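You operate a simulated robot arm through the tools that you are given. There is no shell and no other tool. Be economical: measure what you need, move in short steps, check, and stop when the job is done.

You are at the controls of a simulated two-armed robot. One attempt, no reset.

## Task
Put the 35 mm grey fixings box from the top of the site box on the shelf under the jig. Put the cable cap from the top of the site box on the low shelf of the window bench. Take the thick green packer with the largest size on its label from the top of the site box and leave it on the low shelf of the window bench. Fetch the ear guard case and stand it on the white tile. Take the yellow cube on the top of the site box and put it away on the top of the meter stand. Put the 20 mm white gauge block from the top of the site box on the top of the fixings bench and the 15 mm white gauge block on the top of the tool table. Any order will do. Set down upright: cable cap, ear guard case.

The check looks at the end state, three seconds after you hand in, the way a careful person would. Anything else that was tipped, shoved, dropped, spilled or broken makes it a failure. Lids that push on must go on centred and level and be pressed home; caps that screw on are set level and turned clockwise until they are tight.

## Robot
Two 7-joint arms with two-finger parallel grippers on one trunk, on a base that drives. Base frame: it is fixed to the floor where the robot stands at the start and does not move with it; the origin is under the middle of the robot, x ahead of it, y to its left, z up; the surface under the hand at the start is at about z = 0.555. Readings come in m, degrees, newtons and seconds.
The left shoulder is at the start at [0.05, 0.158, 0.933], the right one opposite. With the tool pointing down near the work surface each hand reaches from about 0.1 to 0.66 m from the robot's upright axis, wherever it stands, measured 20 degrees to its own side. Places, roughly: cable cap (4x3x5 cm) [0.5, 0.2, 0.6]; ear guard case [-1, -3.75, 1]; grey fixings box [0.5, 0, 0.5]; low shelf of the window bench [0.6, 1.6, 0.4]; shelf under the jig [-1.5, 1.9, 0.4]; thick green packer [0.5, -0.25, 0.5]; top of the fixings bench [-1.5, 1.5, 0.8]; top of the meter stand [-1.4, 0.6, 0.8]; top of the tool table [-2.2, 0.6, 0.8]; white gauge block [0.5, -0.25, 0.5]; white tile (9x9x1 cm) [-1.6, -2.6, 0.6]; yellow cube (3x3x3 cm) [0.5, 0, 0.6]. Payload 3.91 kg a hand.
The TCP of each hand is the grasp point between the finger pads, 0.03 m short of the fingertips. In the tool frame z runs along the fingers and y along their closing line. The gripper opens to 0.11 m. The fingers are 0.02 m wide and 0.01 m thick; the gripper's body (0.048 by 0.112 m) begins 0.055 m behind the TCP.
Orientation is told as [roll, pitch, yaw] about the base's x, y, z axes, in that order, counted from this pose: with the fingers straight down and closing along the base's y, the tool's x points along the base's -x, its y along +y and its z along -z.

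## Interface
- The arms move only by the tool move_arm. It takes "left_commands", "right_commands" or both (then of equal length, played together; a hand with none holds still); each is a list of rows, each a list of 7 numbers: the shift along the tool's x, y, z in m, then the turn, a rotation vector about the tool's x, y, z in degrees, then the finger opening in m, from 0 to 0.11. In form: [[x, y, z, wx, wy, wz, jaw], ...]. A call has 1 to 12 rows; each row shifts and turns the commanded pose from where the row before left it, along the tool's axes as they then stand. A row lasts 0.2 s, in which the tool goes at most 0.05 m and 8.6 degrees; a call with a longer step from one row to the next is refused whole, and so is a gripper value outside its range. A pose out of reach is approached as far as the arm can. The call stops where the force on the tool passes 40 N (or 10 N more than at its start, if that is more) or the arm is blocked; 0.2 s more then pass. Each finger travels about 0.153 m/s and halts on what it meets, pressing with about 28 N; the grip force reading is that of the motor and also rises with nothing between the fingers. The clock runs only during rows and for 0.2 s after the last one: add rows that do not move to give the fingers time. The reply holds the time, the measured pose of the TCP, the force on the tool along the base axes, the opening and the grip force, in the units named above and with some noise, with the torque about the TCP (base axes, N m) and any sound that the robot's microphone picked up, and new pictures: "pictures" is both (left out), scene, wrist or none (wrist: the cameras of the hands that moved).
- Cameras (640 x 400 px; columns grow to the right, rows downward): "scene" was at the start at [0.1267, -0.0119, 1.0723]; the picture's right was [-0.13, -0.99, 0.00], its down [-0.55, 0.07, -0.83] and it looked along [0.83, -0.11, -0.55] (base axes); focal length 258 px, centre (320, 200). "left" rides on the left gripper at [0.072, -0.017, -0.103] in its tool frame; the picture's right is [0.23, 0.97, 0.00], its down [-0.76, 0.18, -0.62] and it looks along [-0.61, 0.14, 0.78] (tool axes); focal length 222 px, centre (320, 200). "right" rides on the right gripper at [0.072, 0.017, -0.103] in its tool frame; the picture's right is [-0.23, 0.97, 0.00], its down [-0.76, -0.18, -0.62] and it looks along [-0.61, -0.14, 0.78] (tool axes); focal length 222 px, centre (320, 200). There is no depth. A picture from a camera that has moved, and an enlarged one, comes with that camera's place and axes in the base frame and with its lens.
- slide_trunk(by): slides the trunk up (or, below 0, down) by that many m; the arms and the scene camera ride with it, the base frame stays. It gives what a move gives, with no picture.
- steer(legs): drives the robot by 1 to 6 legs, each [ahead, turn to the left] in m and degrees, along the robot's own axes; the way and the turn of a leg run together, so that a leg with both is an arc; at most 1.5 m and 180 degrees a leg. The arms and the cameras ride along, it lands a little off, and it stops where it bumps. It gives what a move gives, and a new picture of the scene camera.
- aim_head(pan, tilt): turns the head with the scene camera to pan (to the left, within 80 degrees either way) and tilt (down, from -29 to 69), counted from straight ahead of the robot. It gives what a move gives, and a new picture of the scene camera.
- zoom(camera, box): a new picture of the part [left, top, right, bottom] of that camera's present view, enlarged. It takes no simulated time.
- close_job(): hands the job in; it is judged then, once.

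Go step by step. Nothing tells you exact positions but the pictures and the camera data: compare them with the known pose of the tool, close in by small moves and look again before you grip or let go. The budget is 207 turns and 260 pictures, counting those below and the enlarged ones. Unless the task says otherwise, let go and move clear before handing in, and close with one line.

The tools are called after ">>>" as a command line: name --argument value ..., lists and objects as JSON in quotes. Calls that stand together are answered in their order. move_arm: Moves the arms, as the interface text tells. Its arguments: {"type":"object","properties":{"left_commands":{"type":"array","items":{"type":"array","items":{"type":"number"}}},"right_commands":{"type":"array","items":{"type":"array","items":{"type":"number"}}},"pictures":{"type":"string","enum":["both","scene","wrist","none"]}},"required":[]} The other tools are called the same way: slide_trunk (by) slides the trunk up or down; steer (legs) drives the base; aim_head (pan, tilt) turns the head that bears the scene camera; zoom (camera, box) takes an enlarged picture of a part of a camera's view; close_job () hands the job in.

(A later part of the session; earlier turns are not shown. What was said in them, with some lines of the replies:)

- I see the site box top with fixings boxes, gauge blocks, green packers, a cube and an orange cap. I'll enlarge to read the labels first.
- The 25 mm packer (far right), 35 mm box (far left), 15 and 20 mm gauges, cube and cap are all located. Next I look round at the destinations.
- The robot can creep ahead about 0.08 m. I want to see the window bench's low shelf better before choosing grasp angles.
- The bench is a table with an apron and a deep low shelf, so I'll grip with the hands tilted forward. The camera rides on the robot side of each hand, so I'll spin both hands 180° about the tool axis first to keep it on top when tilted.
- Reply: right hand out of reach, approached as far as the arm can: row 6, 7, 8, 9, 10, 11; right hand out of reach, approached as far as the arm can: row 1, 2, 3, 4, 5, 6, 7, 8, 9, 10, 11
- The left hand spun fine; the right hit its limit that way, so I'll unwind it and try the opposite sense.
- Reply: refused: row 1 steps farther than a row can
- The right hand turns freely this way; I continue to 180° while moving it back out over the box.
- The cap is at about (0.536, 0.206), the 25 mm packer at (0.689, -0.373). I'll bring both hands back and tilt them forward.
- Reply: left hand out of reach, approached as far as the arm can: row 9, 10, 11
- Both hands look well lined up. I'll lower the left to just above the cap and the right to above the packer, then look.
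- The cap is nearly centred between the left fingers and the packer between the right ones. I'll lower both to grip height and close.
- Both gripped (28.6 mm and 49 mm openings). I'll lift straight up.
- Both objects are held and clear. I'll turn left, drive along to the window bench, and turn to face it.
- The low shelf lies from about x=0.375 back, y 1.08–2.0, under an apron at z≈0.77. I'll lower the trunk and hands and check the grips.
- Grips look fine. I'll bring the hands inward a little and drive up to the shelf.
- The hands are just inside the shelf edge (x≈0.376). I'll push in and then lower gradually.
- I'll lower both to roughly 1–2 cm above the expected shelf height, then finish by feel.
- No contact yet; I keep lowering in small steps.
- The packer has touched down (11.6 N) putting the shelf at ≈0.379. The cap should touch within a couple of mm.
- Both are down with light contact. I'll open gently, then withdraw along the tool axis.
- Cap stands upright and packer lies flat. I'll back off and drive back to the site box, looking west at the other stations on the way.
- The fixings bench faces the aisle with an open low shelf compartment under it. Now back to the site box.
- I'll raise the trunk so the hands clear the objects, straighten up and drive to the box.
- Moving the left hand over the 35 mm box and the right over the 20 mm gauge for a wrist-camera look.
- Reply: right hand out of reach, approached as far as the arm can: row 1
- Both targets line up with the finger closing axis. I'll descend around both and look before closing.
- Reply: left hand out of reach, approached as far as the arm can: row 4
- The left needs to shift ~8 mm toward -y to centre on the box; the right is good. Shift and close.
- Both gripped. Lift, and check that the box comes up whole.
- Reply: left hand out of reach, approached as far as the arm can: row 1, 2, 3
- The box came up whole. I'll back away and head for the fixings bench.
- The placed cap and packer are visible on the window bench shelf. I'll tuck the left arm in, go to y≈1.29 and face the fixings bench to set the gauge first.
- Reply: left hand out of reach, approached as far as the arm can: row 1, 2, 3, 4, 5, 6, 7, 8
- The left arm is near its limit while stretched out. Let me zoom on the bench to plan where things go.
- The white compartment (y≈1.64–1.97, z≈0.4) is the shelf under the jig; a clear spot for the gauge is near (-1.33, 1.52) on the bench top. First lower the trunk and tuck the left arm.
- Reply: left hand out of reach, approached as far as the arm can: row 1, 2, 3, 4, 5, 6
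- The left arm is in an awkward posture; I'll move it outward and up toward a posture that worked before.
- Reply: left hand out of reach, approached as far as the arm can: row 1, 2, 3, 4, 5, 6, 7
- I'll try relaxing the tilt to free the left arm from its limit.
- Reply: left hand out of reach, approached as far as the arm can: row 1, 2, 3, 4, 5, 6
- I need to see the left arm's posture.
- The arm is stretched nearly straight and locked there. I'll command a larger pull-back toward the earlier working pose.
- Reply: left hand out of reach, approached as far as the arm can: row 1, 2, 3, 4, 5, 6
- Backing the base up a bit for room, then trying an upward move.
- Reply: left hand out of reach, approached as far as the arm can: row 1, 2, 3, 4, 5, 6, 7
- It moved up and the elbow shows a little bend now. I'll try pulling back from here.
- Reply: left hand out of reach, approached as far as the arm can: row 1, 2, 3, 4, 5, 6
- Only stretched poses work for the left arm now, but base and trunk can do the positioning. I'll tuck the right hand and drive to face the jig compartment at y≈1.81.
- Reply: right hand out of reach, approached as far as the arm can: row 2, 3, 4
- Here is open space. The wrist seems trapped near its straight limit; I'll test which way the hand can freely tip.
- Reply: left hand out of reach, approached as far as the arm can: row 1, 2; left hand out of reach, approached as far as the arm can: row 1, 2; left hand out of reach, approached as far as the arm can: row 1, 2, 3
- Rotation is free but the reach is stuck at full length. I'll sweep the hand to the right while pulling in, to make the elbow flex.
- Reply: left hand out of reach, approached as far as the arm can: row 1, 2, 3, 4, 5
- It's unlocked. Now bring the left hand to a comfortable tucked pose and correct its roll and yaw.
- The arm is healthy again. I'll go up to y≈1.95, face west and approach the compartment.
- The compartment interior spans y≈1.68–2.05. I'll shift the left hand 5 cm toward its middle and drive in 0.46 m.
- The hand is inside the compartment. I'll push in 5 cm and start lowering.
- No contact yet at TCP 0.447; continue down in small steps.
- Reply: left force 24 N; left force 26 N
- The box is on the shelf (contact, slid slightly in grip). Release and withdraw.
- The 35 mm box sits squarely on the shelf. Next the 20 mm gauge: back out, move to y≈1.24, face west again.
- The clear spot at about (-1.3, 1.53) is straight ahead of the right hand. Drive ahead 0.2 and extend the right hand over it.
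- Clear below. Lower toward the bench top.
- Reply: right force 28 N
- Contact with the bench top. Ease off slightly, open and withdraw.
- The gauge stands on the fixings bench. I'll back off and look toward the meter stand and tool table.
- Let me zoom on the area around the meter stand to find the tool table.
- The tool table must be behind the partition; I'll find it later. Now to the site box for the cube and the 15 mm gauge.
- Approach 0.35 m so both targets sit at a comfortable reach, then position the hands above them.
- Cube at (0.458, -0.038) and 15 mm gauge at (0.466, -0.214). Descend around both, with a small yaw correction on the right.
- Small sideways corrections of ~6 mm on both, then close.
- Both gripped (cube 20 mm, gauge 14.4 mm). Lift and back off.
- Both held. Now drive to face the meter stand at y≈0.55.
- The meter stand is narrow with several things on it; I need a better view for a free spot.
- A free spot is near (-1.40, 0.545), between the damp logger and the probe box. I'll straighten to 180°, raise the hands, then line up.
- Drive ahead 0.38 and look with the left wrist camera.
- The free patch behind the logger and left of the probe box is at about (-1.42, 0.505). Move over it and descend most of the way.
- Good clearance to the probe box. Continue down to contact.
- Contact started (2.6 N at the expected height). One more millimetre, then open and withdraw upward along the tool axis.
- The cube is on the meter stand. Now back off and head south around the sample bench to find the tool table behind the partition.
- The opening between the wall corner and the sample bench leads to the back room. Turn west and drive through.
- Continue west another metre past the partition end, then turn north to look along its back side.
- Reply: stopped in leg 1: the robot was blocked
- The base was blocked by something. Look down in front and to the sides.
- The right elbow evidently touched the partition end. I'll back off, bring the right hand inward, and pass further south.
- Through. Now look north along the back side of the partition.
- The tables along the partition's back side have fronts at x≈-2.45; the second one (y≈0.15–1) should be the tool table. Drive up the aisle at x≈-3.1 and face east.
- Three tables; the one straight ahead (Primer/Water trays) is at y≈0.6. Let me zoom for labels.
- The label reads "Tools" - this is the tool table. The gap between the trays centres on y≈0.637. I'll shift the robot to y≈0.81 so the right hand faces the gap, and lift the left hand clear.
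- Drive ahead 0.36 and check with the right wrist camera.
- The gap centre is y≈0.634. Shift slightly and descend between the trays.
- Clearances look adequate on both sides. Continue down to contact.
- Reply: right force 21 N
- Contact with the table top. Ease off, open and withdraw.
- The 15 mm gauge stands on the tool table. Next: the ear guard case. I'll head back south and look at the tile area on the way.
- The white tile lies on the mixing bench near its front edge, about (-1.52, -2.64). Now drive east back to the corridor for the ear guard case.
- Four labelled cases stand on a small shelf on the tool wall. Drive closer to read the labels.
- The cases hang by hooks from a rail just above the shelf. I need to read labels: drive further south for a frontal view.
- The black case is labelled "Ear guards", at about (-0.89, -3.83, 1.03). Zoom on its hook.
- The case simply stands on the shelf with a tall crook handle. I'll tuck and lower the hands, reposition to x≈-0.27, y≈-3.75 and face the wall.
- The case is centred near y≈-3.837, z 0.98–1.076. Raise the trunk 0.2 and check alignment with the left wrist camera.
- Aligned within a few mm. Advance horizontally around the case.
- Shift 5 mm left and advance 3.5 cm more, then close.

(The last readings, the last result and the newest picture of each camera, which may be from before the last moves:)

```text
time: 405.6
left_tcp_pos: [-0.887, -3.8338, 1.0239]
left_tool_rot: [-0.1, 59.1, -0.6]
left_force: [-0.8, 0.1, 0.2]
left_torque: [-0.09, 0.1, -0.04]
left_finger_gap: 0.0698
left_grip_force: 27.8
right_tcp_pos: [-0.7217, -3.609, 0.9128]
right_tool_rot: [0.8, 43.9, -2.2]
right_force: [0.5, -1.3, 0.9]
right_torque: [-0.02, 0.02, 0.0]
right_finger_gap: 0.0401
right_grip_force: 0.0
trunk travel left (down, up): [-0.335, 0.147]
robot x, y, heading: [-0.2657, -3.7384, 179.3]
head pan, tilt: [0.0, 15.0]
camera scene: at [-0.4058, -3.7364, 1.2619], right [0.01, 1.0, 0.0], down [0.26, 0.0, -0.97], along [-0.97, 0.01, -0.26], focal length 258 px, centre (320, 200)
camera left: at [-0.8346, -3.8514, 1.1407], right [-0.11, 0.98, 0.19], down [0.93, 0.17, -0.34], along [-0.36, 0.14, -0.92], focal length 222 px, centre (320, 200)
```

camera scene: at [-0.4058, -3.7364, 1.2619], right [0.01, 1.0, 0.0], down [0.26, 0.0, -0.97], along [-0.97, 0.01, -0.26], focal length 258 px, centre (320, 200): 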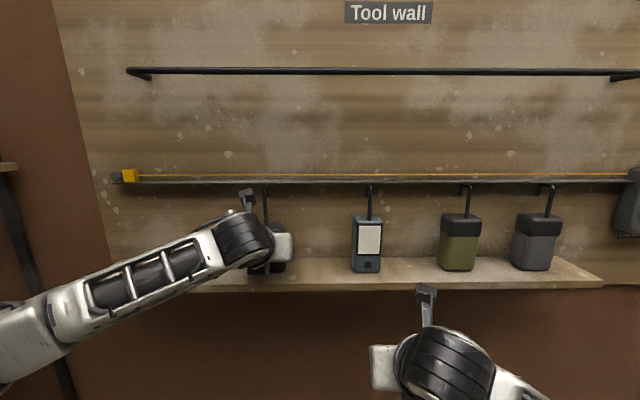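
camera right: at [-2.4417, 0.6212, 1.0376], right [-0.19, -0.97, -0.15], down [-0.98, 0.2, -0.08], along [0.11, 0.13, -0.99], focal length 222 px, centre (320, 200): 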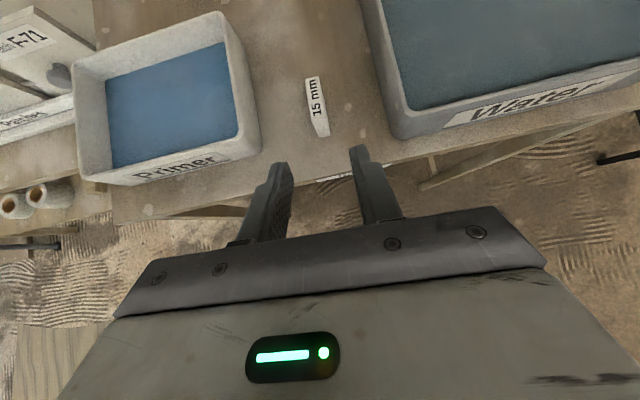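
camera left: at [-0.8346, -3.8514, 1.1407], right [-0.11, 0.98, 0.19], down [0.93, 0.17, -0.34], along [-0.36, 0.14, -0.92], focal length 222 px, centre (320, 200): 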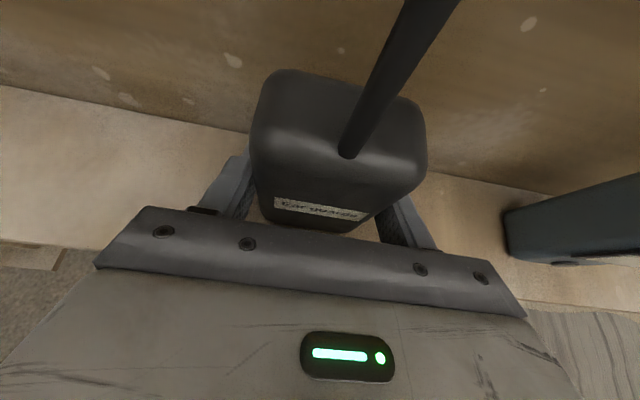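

Case gripped (70 mm). Lift about 1 cm and pull slowly outward, watching forces.

>>> move_arm --left_commands '[[0.0052, 0, -0.003, 0, 0, 0, 0], [0.0052, 0, -0.003, 0, 0, 0, 0], [0, 0, 0, 0, 0, 0, 0]]'

```text
time: 406.4
left_tcp_pos: [-0.8873, -3.8336, 1.0363]
left_tool_rot: [-0.1, 59.2, -0.8]
left_force: [0.0, 0.9, -2.4]
left_torque: [-0.01, -0.04, 0.01]
left_finger_gap: 0.0696
left_grip_force: 27.9
right_tcp_pos: [-0.7212, -3.609, 0.9137]
right_tool_rot: [0.8, 43.9, -2.0]
right_force: [0.5, 0.0, 0.2]
right_torque: [0.06, 0.01, 0.0]
right_finger_gap: 0.0398
right_grip_force: 0.1
trunk travel left (down, up): [-0.335, 0.147]
robot x, y, heading: [-0.2705, -3.7389, 179.1]
head pan, tilt: [0.0, 15.0]
camera scene: at [-0.4059, -3.7364, 1.2619], right [0.01, 1.0, 0.0], down [0.26, 0.0, -0.97], along [-0.97, 0.01, -0.26], focal length 258 px, centre (320, 200)
camera left: at [-0.8354, -3.852, 1.1528], right [-0.11, 0.98, 0.19], down [0.93, 0.17, -0.33], along [-0.36, 0.14, -0.92], focal length 222 px, centre (320, 200)
```

scene: 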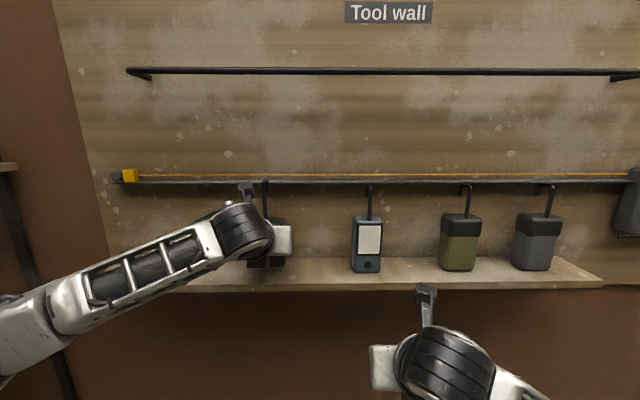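
left: 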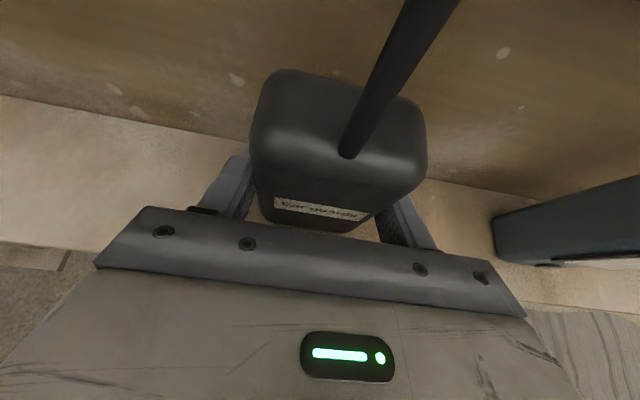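

It lifts freely. Pull out from the shelf.

>>> move_arm --left_commands '[[-0.0102, 0, -0.0172, 0, 0, 0, 0], [-0.0102, 0, -0.0172, 0, 0, 0, 0], [-0.0128, 0, -0.0215, 0, 0, 0, 0], [-0.0128, 0, -0.0215, 0, 0, 0, 0], [-0.0128, 0, -0.0215, 0, 0, 0, 0], [-0.0128, 0, -0.0215, 0, 0, 0, 0]]'

```text
time: 407.8
left_tcp_pos: [-0.748, -3.8343, 1.0386]
left_tool_rot: [-0.2, 59.2, -0.7]
left_force: [-0.2, -0.1, -1.8]
left_torque: [-0.04, 0.01, 0.0]
left_finger_gap: 0.0698
left_grip_force: 28.4
right_tcp_pos: [-0.7215, -3.609, 0.9122]
right_tool_rot: [0.8, 43.9, -2.1]
right_force: [-0.1, -0.4, 0.3]
right_torque: [0.01, -0.02, -0.01]
right_finger_gap: 0.0401
right_grip_force: 0.0
trunk travel left (down, up): [-0.335, 0.147]
robot x, y, heading: [-0.2724, -3.7392, 179.2]
head pan, tilt: [0.0, 15.0]
camera scene: at [-0.4058, -3.7364, 1.262], right [0.01, 1.0, 0.0], down [0.26, 0.0, -0.97], along [-0.97, 0.01, -0.26], focal length 258 px, centre (320, 200)
camera left: at [-0.6959, -3.8525, 1.1547], right [-0.11, 0.98, 0.19], down [0.93, 0.17, -0.34], along [-0.36, 0.14, -0.92], focal length 222 px, centre (320, 200)
```

scene: 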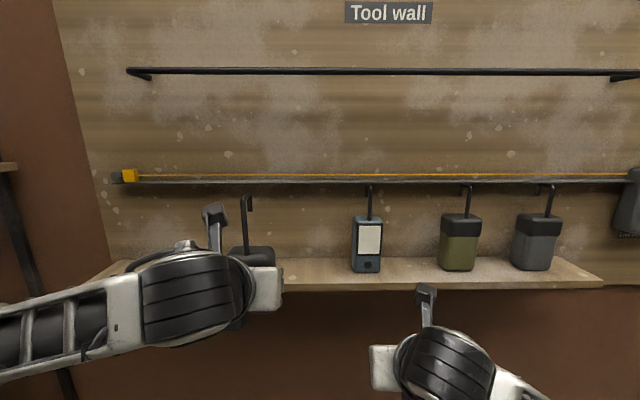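
left: 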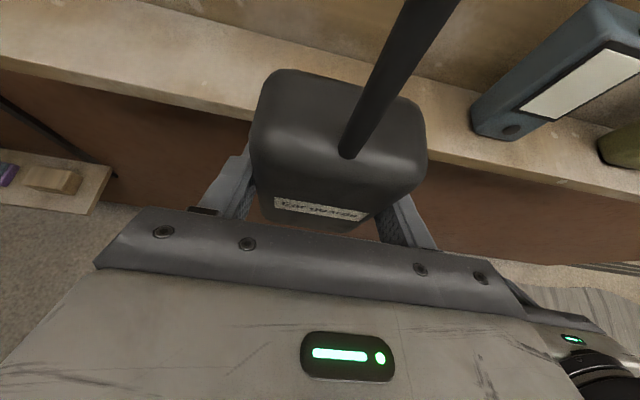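

Clear of the shelf. Back slightly, turn north and drive back up the corridor.

>>> steer --legs '[[-0.06, 0], [0, -82], [1.1, 0], [0, -7], [1.0, 0]]'

```text
time: 423.1
left_tcp_pos: [-0.4168, -1.1209, 1.0392]
left_tool_rot: [0.0, 59.2, -90.0]
left_force: [-0.4, -0.4, -0.9]
left_torque: [-0.01, 0.0, 0.01]
left_finger_gap: 0.0699
left_grip_force: 27.9
right_tcp_pos: [-0.1919, -1.1439, 0.9124]
right_tool_rot: [0.7, 43.9, -91.5]
right_force: [-0.5, 0.1, 0.5]
right_torque: [0.0, 0.01, 0.02]
right_finger_gap: 0.0399
right_grip_force: 0.0
trunk travel left (down, up): [-0.335, 0.147]
robot x, y, heading: [-0.316, -1.5953, 89.8]
head pan, tilt: [0.0, 15.0]
camera scene: at [-0.3166, -1.464, 1.2619], right [1.0, 0.0, 0.0], down [0.0, -0.26, -0.97], along [0.0, 0.97, -0.26], focal length 258 px, centre (320, 200)
```

scene: 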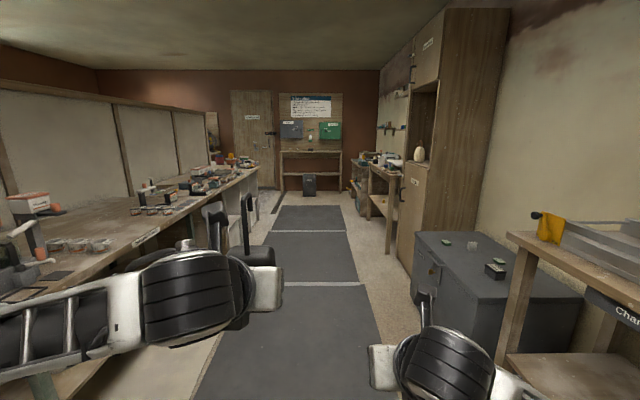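

Turn west, go through the gap, then south and face the mixing bench from its west side.

>>> steer --legs '[[0, 90.5], [1.0, 0], [1.05, 0], [0, 90]]'

>>> aim_head --pan 40 --tilt 25

```text
time: 440.7
left_tcp_pos: [-2.2078, -2.0375, 1.0401]
left_tool_rot: [-0.1, 59.2, 89.9]
left_force: [0.8, 0.4, -2.8]
left_torque: [0.03, 0.02, 0.0]
left_finger_gap: 0.0698
left_grip_force: 27.6
right_tcp_pos: [-2.4338, -2.0138, 0.9134]
right_tool_rot: [0.8, 43.8, 88.5]
right_force: [-0.3, 0.4, 0.2]
right_torque: [0.0, -0.02, 0.0]
right_finger_gap: 0.0398
right_grip_force: 0.1
trunk travel left (down, up): [-0.335, 0.147]
robot x, y, heading: [-2.3087, -1.562, -90.2]
head pan, tilt: [0.0, 15.0]
camera scene: at [-2.311, -1.6954, 1.2619], right [-1.0, 0.0, 0.0], down [0.0, 0.26, -0.97], along [0.0, -0.97, -0.26], focal length 258 px, centre (320, 200)
```

scene: 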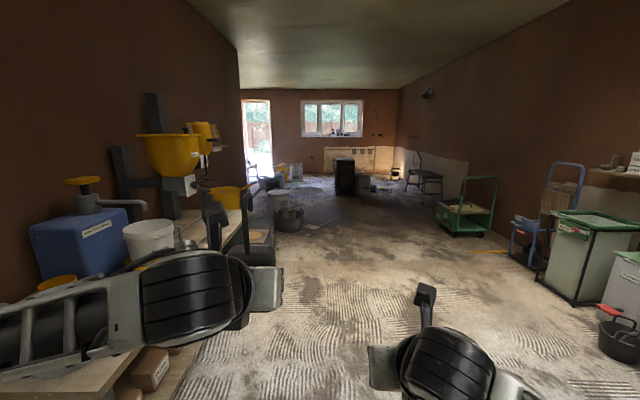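

```text
time: 441.8
left_tcp_pos: [-2.2084, -2.0374, 1.0387]
left_tool_rot: [0.0, 59.2, 89.9]
left_force: [-0.3, 0.4, -2.0]
left_torque: [0.04, 0.0, -0.01]
left_finger_gap: 0.0697
left_grip_force: 27.3
right_tcp_pos: [-2.4334, -2.0137, 0.9133]
right_tool_rot: [0.8, 43.9, 88.5]
right_force: [0.0, 0.7, -0.1]
right_torque: [-0.02, -0.04, 0.05]
right_finger_gap: 0.0403
right_grip_force: 0.0
trunk travel left (down, up): [-0.335, 0.147]
robot x, y, heading: [-2.3092, -1.5615, -90.4]
head pan, tilt: [40.0, 25.0]
camera scene: at [-2.2518, -1.6728, 1.2457], right [-0.77, -0.64, 0.0], down [-0.27, 0.33, -0.91], along [0.58, -0.7, -0.42], focal length 258 px, centre (320, 200)
```

scene: 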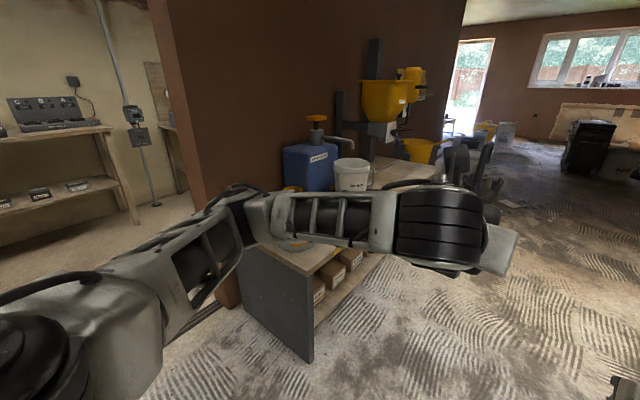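

Bench front is at x≈-1.69. Drive south 1.17 m and face east.

>>> steer --legs '[[1.17, 0], [0, 90]]'

>>> aim_head --pan 0 --tilt 40

```text
time: 451.8
left_tcp_pos: [-1.8421, -2.6334, 1.039]
left_tool_rot: [-0.1, 59.2, -177.8]
left_force: [0.3, -0.9, -2.0]
left_torque: [0.03, 0.04, 0.0]
left_finger_gap: 0.0698
left_grip_force: 28.2
right_tcp_pos: [-1.8558, -2.8614, 0.9139]
right_tool_rot: [0.8, 43.9, -178.9]
right_force: [-0.2, -0.1, 0.3]
right_torque: [-0.02, -0.01, 0.03]
right_finger_gap: 0.04
right_grip_force: 0.1
trunk travel left (down, up): [-0.335, 0.147]
robot x, y, heading: [-2.3133, -2.7582, 2.2]
head pan, tilt: [40.0, 25.0]
camera scene: at [-2.2061, -2.6928, 1.2457], right [0.67, -0.74, 0.0], down [-0.31, -0.28, -0.91], along [0.67, 0.61, -0.42], focal length 258 px, centre (320, 200)
```

scene: 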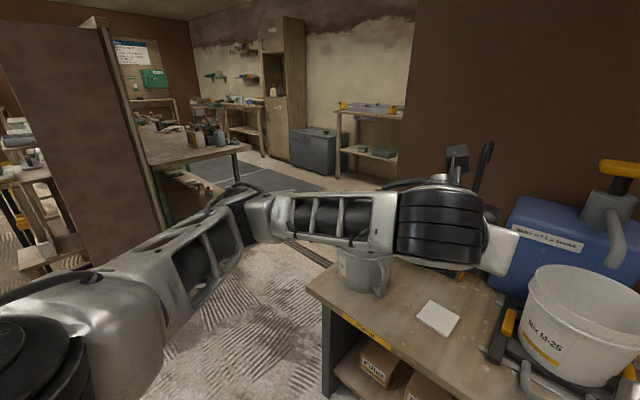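

```text
time: 452.8
left_tcp_pos: [-1.8413, -2.6337, 1.0394]
left_tool_rot: [-0.1, 59.2, -177.7]
left_force: [0.1, -0.1, -2.0]
left_torque: [-0.03, 0.01, 0.01]
left_finger_gap: 0.0697
left_grip_force: 28.2
right_tcp_pos: [-1.8553, -2.8603, 0.9125]
right_tool_rot: [0.8, 43.9, -179.0]
right_force: [0.2, 0.0, 0.0]
right_torque: [0.0, 0.03, -0.01]
right_finger_gap: 0.0399
right_grip_force: 0.1
trunk travel left (down, up): [-0.335, 0.147]
robot x, y, heading: [-2.3103, -2.7503, 2.2]
head pan, tilt: [0.0, 40.0]
camera scene: at [-2.1894, -2.7514, 1.2224], right [0.04, -1.0, 0.0], down [-0.64, -0.03, -0.77], along [0.77, 0.03, -0.64], focal length 258 px, centre (320, 200)
```

scene: 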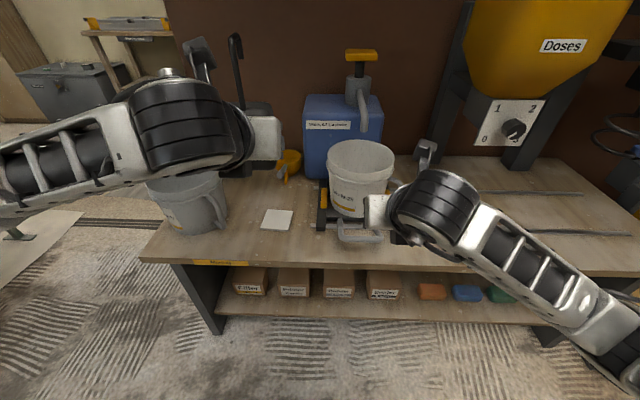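

Tile located by triangulation at about (-1.594, -2.589, 0.64). Lower the trunk 0.25 while raising the right hand out of the way.

>>> slide_trunk --by -0.25

>>> move_arm --left_commands '[[0, -0.018, 0, 0, 0, 0, 0], [0, -0.018, 0, 0, 0, 0, 0], [0, 0, 0, 0, 0, 0, 0], [0, 0, 0, 0, 0, 0, 0], [0, 0, 0, 0, 0, 0, 0], [0, 0, 0, 0, 0, 0, 0]]' --right_commands '[[0.0193, 0, -0.0393, 0, 0, 0, 0.04], [0.0193, 0, -0.0393, 0, 0, 0, 0.04], [0.0193, 0, -0.0393, 0, 0, 0, 0.04], [0.0193, 0, -0.0393, 0, 0, 0, 0.04], [0.0193, 0, -0.0393, 0, 0, 0, 0.04], [0.0193, 0, -0.0393, 0, 0, 0, 0.04]]' --pictures "none"

>>> steer --legs '[[0.19, -1]]'

>>> zoom --camera "left" --box '[0, 0, 640, 400]'

```text
time: 455.4
left_tcp_pos: [-1.8411, -2.6346, 0.7887]
left_tool_rot: [-0.1, 59.2, -177.7]
left_force: [-0.4, -0.2, -2.6]
left_torque: [0.01, 0.02, -0.01]
left_finger_gap: 0.0695
left_grip_force: 28.4
right_tcp_pos: [-1.8567, -2.8604, 0.6633]
right_tool_rot: [0.8, 43.9, -179.0]
right_force: [-0.5, 0.1, -0.1]
right_torque: [-0.02, 0.0, 0.0]
right_finger_gap: 0.04
right_grip_force: 0.1
trunk travel left (down, up): [-0.085, 0.397]
robot x, y, heading: [-2.3093, -2.7534, 2.3]
head pan, tilt: [0.0, 40.0]
```

```text
time: 456.8
left_tcp_pos: [-1.8447, -2.5985, 0.7895]
left_tool_rot: [-0.1, 59.2, -177.7]
left_force: [0.2, 0.3, -2.3]
left_torque: [-0.01, 0.01, 0.01]
left_finger_gap: 0.0699
left_grip_force: 28.2
right_tcp_pos: [-1.9371, -2.8593, 0.9145]
right_tool_rot: [0.8, 43.8, -179.0]
right_force: [-0.3, 0.7, -0.1]
right_torque: [0.02, -0.03, 0.02]
right_finger_gap: 0.04
right_grip_force: 0.1
trunk travel left (down, up): [-0.085, 0.397]
robot x, y, heading: [-2.3145, -2.7564, 2.4]
head pan, tilt: [0.0, 40.0]
```

```text
time: 458.4
left_tcp_pos: [-1.6534, -2.6043, 0.7885]
left_tool_rot: [-0.1, 59.2, -178.9]
left_force: [0.0, 1.1, -1.6]
left_torque: [0.0, 0.01, 0.0]
left_finger_gap: 0.0699
left_grip_force: 28.0
right_tcp_pos: [-1.7534, -2.8615, 0.9122]
right_tool_rot: [0.8, 43.9, 179.7]
right_force: [-0.5, 0.8, 0.6]
right_torque: [0.04, 0.0, 0.01]
right_finger_gap: 0.0398
right_grip_force: 0.0
trunk travel left (down, up): [-0.085, 0.397]
robot x, y, heading: [-2.1253, -2.7504, 1.0]
head pan, tilt: [0.0, 40.0]
camera scene: at [-2.0017, -2.749, 0.9724], right [0.02, -1.0, 0.0], down [-0.64, -0.01, -0.77], along [0.77, 0.01, -0.64], focal length 258 px, centre (320, 200)
```

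scene: 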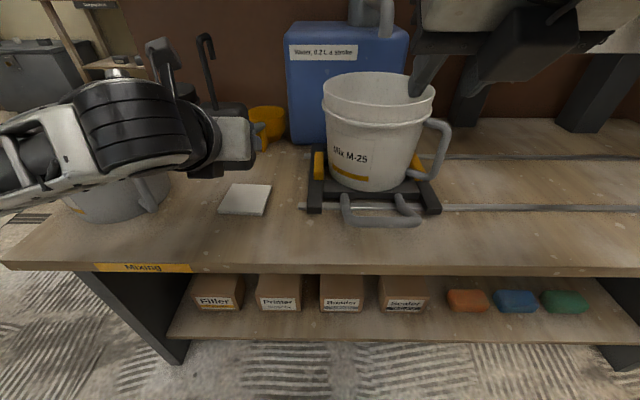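

```text
1.00 times, centred on (320, 200) of left (not enlarged: the box is as wide or as high as the picture)
camera zoom: at [-1.7054, -2.5882, 0.9048], right [0.14, -0.97, 0.19], down [-0.92, -0.2, -0.34], along [0.36, -0.13, -0.92], focal length 222 px, centre (320, 200)
```

zoom: 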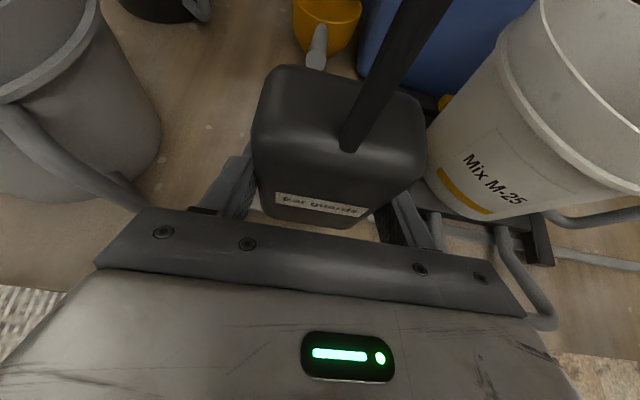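

The tile is partly visible; zoom on it to measure precisely.

>>> zoom --camera "scene" --box '[205, 170, 285, 225]'

```text
7.27 times, centred on (245, 198) of scene
camera zoom: at [-2.0017, -2.749, 0.9724], right [0.02, -1.0, 0.0], down [-0.64, -0.01, -0.77], along [0.77, 0.01, -0.64], focal length 1880 px, centre (866, 218)
```

zoom: 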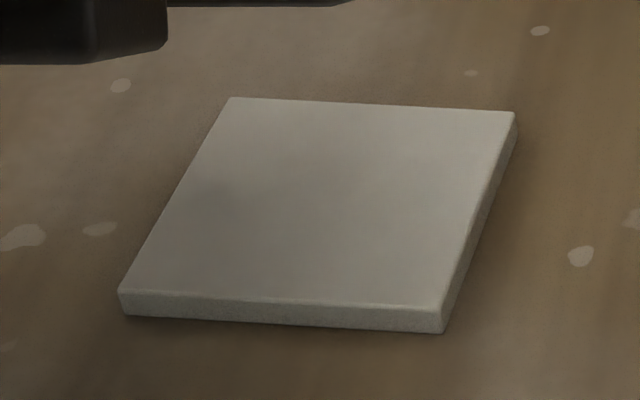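

The tile top is about z≈0.625, centre ≈(-1.581, -2.585). Move over it and descend to just above; then view.

>>> move_arm --left_commands '[[0.015, -0.0095, 0.0254, 0, 0, 0, 0], [0.015, -0.0095, 0.0254, 0, 0, 0, 0], [-0.0252, 0, 0.015, 0, 0, 0, 0], [-0.0252, 0, 0.015, 0, 0, 0, 0], [-0.0252, 0, 0.015, 0, 0, 0, 0], [0, 0, 0, 0, 0, 0, 0]]'

>>> zoom --camera "scene" --box '[170, 110, 330, 240]'

```text
time: 459.8
left_tcp_pos: [-1.5965, -2.5828, 0.6989]
left_tool_rot: [-0.1, 59.3, -178.9]
left_force: [0.1, 0.9, -1.9]
left_torque: [-0.03, -0.01, 0.0]
left_finger_gap: 0.0698
left_grip_force: 28.8
right_tcp_pos: [-1.7522, -2.8613, 0.9134]
right_tool_rot: [0.7, 43.8, 179.8]
right_force: [0.4, 0.2, 0.0]
right_torque: [0.0, 0.0, 0.01]
right_finger_gap: 0.0403
right_grip_force: 0.1
trunk travel left (down, up): [-0.085, 0.397]
robot x, y, heading: [-2.1304, -2.7481, 0.9]
head pan, tilt: [0.0, 40.0]
camera scene: at [-2.0016, -2.7489, 0.9724], right [0.02, -1.0, 0.0], down [-0.64, -0.01, -0.77], along [0.77, 0.01, -0.64], focal length 258 px, centre (320, 200)
camera left: at [-1.6485, -2.5669, 0.8142], right [0.14, -0.97, 0.19], down [-0.92, -0.2, -0.34], along [0.36, -0.13, -0.92], focal length 222 px, centre (320, 200)
```

scene: 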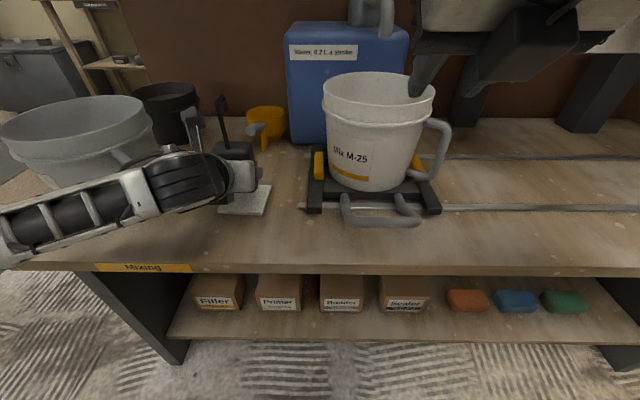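
left: 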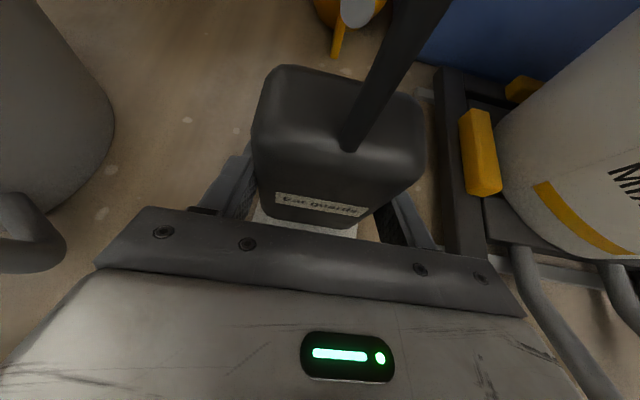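

```text
3.08 times, centred on (250, 175) of scene
camera zoom: at [-2.0016, -2.7489, 0.9724], right [0.02, -1.0, 0.0], down [-0.64, -0.01, -0.77], along [0.77, 0.01, -0.64], focal length 795 px, centre (535, 277)
```

zoom: 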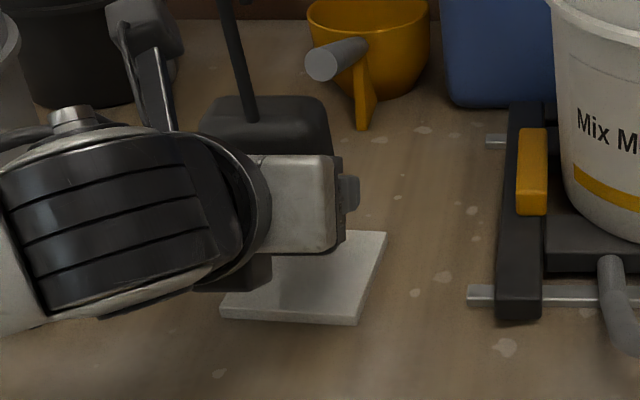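

Laterally aligned with the tile. Lower in small steps until contact tells the tile height.

>>> move_arm --left_commands '[[-0.0086, 0, 0.0051, 0, 0, 0, 0], [-0.0043, 0, 0.0026, 0, 0, 0, 0]]' --pictures "none"

>>> move_arm --left_commands '[[-0.0034, 0, 0.002, 0, 0, 0, 0]]' --pictures "none"

>>> move_arm --left_commands '[[-0.0034, 0, 0.002, 0, 0, 0, 0]]' --pictures "none"

>>> move_arm --left_commands '[[-0.0026, 0, 0.0015, 0, 0, 0, 0]]' --pictures "none"

```text
time: 460.4
left_tcp_pos: [-1.5963, -2.5825, 0.6845]
left_tool_rot: [-0.1, 59.1, -178.9]
left_force: [-0.4, -0.1, -2.3]
left_torque: [-0.03, -0.01, 0.03]
left_finger_gap: 0.0697
left_grip_force: 27.9
right_tcp_pos: [-1.7528, -2.8618, 0.9128]
right_tool_rot: [0.8, 43.9, 179.7]
right_force: [0.3, 0.6, -0.2]
right_torque: [0.0, 0.04, -0.03]
right_finger_gap: 0.0398
right_grip_force: 0.0
trunk travel left (down, up): [-0.085, 0.397]
robot x, y, heading: [-2.1276, -2.753, 1.0]
head pan, tilt: [0.0, 40.0]
```

```text
time: 460.8
left_tcp_pos: [-1.5966, -2.5829, 0.6799]
left_tool_rot: [-0.1, 59.3, -179.0]
left_force: [-0.3, -0.3, -1.2]
left_torque: [0.01, -0.01, -0.01]
left_finger_gap: 0.0697
left_grip_force: 27.8
right_tcp_pos: [-1.7539, -2.861, 0.9127]
right_tool_rot: [0.8, 44.0, 179.8]
right_force: [-0.4, 0.0, 1.3]
right_torque: [0.0, -0.03, 0.02]
right_finger_gap: 0.0398
right_grip_force: 0.0
trunk travel left (down, up): [-0.085, 0.397]
robot x, y, heading: [-2.1277, -2.751, 1.1]
head pan, tilt: [0.0, 40.0]
```

```text
time: 461.2
left_tcp_pos: [-1.5961, -2.5834, 0.6768]
left_tool_rot: [-0.1, 59.3, -179.1]
left_force: [0.0, 0.2, -1.4]
left_torque: [-0.03, -0.01, -0.02]
left_finger_gap: 0.0697
left_grip_force: 28.1
right_tcp_pos: [-1.7534, -2.8608, 0.9126]
right_tool_rot: [0.8, 43.8, 179.7]
right_force: [0.4, 1.4, 1.4]
right_torque: [0.02, 0.02, -0.01]
right_finger_gap: 0.0396
right_grip_force: 0.0
trunk travel left (down, up): [-0.085, 0.397]
robot x, y, heading: [-2.1233, -2.7495, 1.0]
head pan, tilt: [0.0, 40.0]
```

```text
time: 461.6
left_tcp_pos: [-1.5941, -2.5833, 0.6754]
left_tool_rot: [0.0, 59.4, -178.9]
left_force: [-2.4, -0.1, 2.3]
left_torque: [0.04, 0.14, 0.02]
left_finger_gap: 0.07
left_grip_force: 28.3
right_tcp_pos: [-1.7537, -2.8628, 0.9129]
right_tool_rot: [0.8, 43.8, 179.7]
right_force: [-0.4, 0.6, 1.1]
right_torque: [0.04, -0.03, -0.02]
right_finger_gap: 0.0403
right_grip_force: 0.0
trunk travel left (down, up): [-0.085, 0.397]
robot x, y, heading: [-2.124, -2.7519, 1.1]
head pan, tilt: [0.0, 40.0]
```

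Contact fixes the tile top at ≈0.633, so the centre is (-1.591, -2.589). I'll lift 4 mm, nudge 9 mm back and 5 mm right, and set it down again.

>>> move_arm --left_commands '[[0.0043, 0, -0.0025, 0, 0, 0, 0], [-0.0046, 0.005, -0.0077, 0, 0, 0, 0], [0, 0, 0, 0, 0, 0, 0]]' --pictures "none"

>>> move_arm --left_commands '[[-0.003, 0, 0.0018, 0, 0, 0, 0], [-0.002, 0, 0.001, 0, 0, 0, 0]]' --pictures "both"

```text
time: 462.4
left_tcp_pos: [-1.6045, -2.5897, 0.6789]
left_tool_rot: [0.0, 59.2, -179.0]
left_force: [0.4, 0.7, -2.9]
left_torque: [0.04, 0.02, 0.0]
left_finger_gap: 0.0698
left_grip_force: 28.0
right_tcp_pos: [-1.7532, -2.8614, 0.9124]
right_tool_rot: [0.8, 43.9, 179.7]
right_force: [0.9, 0.1, -0.3]
right_torque: [0.0, -0.01, 0.01]
right_finger_gap: 0.0403
right_grip_force: 0.2
trunk travel left (down, up): [-0.085, 0.397]
robot x, y, heading: [-2.125, -2.7536, 1.1]
head pan, tilt: [0.0, 40.0]
```

```text
time: 463.0
left_tcp_pos: [-1.6043, -2.5883, 0.6742]
left_tool_rot: [0.0, 59.4, -178.9]
left_force: [-0.9, 1.0, 2.1]
left_torque: [0.0, 0.06, -0.02]
left_finger_gap: 0.0697
left_grip_force: 28.2
right_tcp_pos: [-1.7534, -2.8608, 0.913]
right_tool_rot: [0.8, 43.9, 179.6]
right_force: [0.2, -0.4, 0.1]
right_torque: [0.0, 0.02, -0.01]
right_finger_gap: 0.0401
right_grip_force: 0.0
trunk travel left (down, up): [-0.085, 0.397]
robot x, y, heading: [-2.1214, -2.748, 0.8]
head pan, tilt: [0.0, 40.0]
camera scene: at [-2.0019, -2.749, 0.9725], right [0.02, -1.0, 0.0], down [-0.64, -0.01, -0.77], along [0.77, 0.01, -0.64], focal length 258 px, centre (320, 200)
camera left: at [-1.6562, -2.5734, 0.7906], right [0.14, -0.97, 0.2], down [-0.92, -0.2, -0.34], along [0.37, -0.13, -0.92], focal length 222 px, centre (320, 200)
```

scene: 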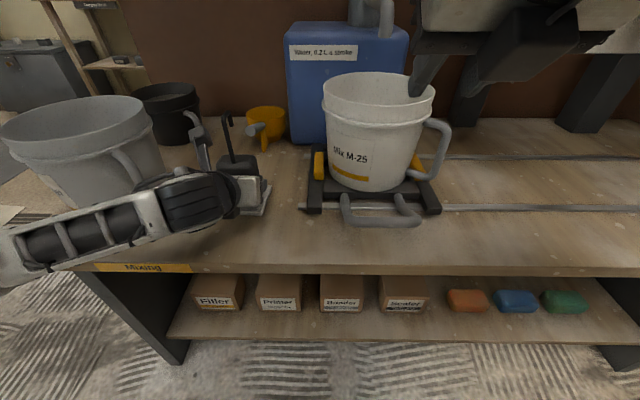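
left: 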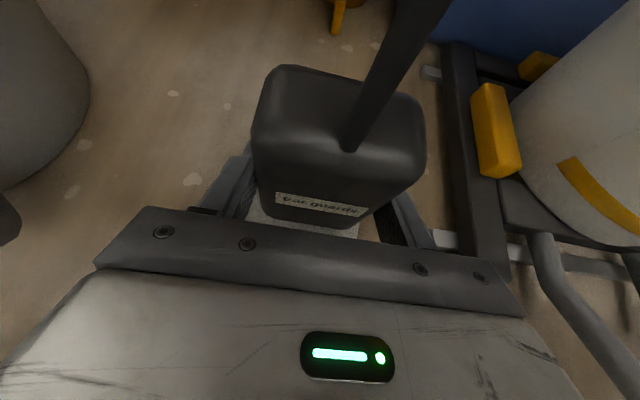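

Contact again with good centring. Release with a limited opening, and withdraw along the tool axis.

>>> move_arm --left_commands '[[-0.0008, 0, 0.0005, 0, 0, 0, 0.0], [0, 0, 0, 0, 0, 0, 0.072], [0, 0, 0, 0, 0, 0, 0.078], [0, 0, 0, 0, 0, 0, 0.088], [0, 0, -0.015, 0, 0, 0, 0.088], [0, 0, -0.03, 0, 0, 0, 0.088], [0, 0, -0.04, 0, 0, 0, 0.088], [0, 0, -0.04, 0, 0, 0, 0.088]]'

>>> zoom --camera "scene" --box '[170, 90, 330, 240]'

```text
time: 464.8
left_tcp_pos: [-1.708, -2.5928, 0.7371]
left_tool_rot: [-0.2, 59.0, -179.0]
left_force: [-0.6, -0.4, -0.2]
left_torque: [0.0, -0.05, 0.03]
left_finger_gap: 0.0879
left_grip_force: 0.1
right_tcp_pos: [-1.7533, -2.8617, 0.9124]
right_tool_rot: [0.8, 43.9, 179.8]
right_force: [-0.7, 0.9, 0.7]
right_torque: [-0.04, -0.01, 0.02]
right_finger_gap: 0.04
right_grip_force: 0.1
trunk travel left (down, up): [-0.085, 0.397]
robot x, y, heading: [-2.1242, -2.752, 1.2]
head pan, tilt: [0.0, 40.0]
camera scene: at [-2.0017, -2.749, 0.9724], right [0.02, -1.0, 0.0], down [-0.64, -0.01, -0.77], along [0.77, 0.01, -0.64], focal length 258 px, centre (320, 200)
camera left: at [-1.7593, -2.5775, 0.8527], right [0.14, -0.97, 0.19], down [-0.92, -0.2, -0.33], along [0.36, -0.13, -0.92], focal length 222 px, centre (320, 200)
```

scene: 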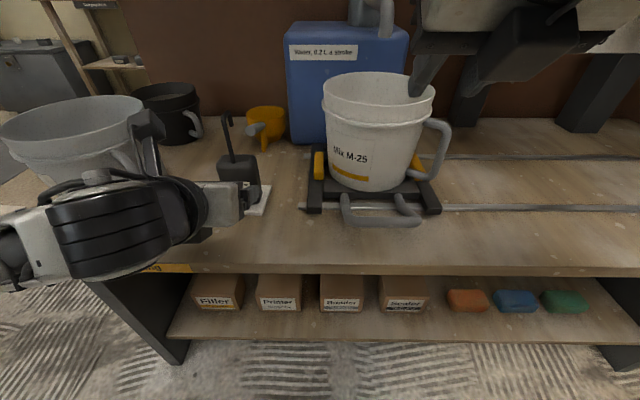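
left: 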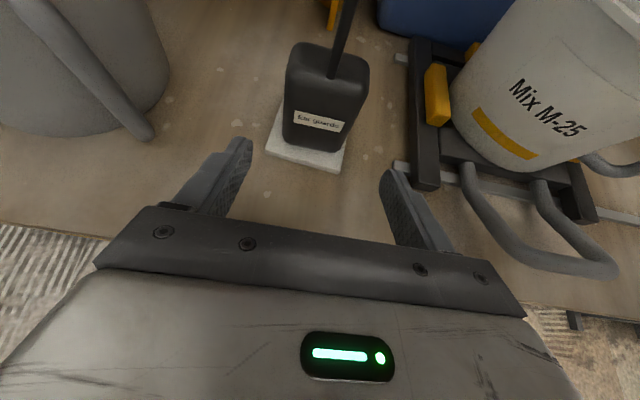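

```text
2.67 times, centred on (250, 165) of scene
camera zoom: at [-2.0017, -2.749, 0.9724], right [0.02, -1.0, 0.0], down [-0.64, -0.01, -0.77], along [0.77, 0.01, -0.64], focal length 689 px, centre (507, 293)
```

zoom: 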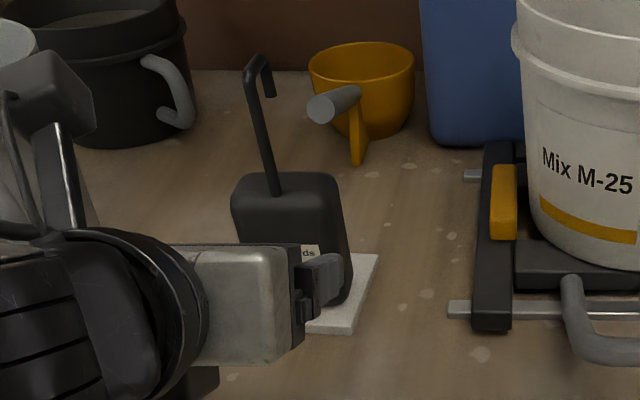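

The case stands upright on the tile. Back the robot clear and take a last look.

>>> steer --legs '[[-0.3, 0]]'

>>> zoom --camera "scene" --box '[220, 80, 400, 220]'

```text
time: 466.8
left_tcp_pos: [-2.0041, -2.597, 0.7368]
left_tool_rot: [-0.1, 59.2, -178.7]
left_force: [0.7, -0.2, 0.5]
left_torque: [-0.01, 0.0, 0.0]
left_finger_gap: 0.0879
left_grip_force: 0.1
right_tcp_pos: [-2.0481, -2.8657, 0.9133]
right_tool_rot: [0.8, 43.9, 179.9]
right_force: [0.4, 0.7, 0.4]
right_torque: [-0.01, 0.0, -0.03]
right_finger_gap: 0.0401
right_grip_force: 0.1
trunk travel left (down, up): [-0.085, 0.397]
robot x, y, heading: [-2.4244, -2.7553, 1.2]
head pan, tilt: [0.0, 40.0]
camera scene: at [-2.2982, -2.7541, 0.9724], right [0.02, -1.0, 0.0], down [-0.64, -0.01, -0.77], along [0.77, 0.02, -0.64], focal length 258 px, centre (320, 200)
```

scene: 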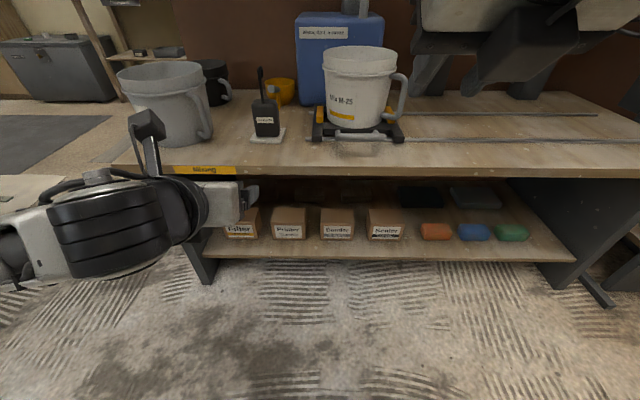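

```text
2.86 times, centred on (310, 150) of scene
camera zoom: at [-2.2982, -2.7541, 0.9724], right [0.02, -1.0, 0.0], down [-0.64, -0.01, -0.77], along [0.77, 0.02, -0.64], focal length 738 px, centre (349, 343)
```

zoom: 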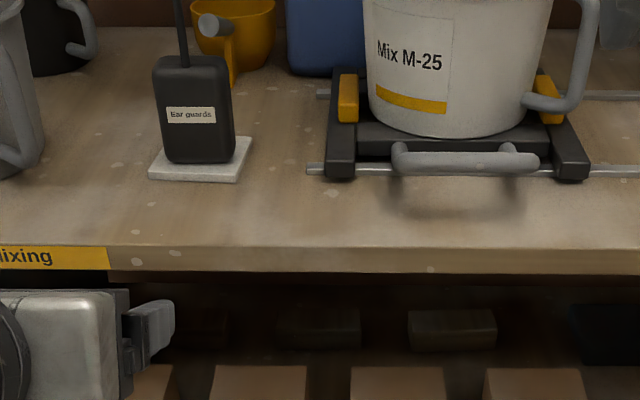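

The ear guard case stands on the white tile and all seven items are in place, with both hands clear. I'm handing in now.

>>> close_job

```text
The job is handed in.
```

All seven items are at their destinations and the job is handed in; the robot bumped something once on the way to the tool table (most likely its right elbow on the partition end), and I saw nothing moved in the pictures afterwards.
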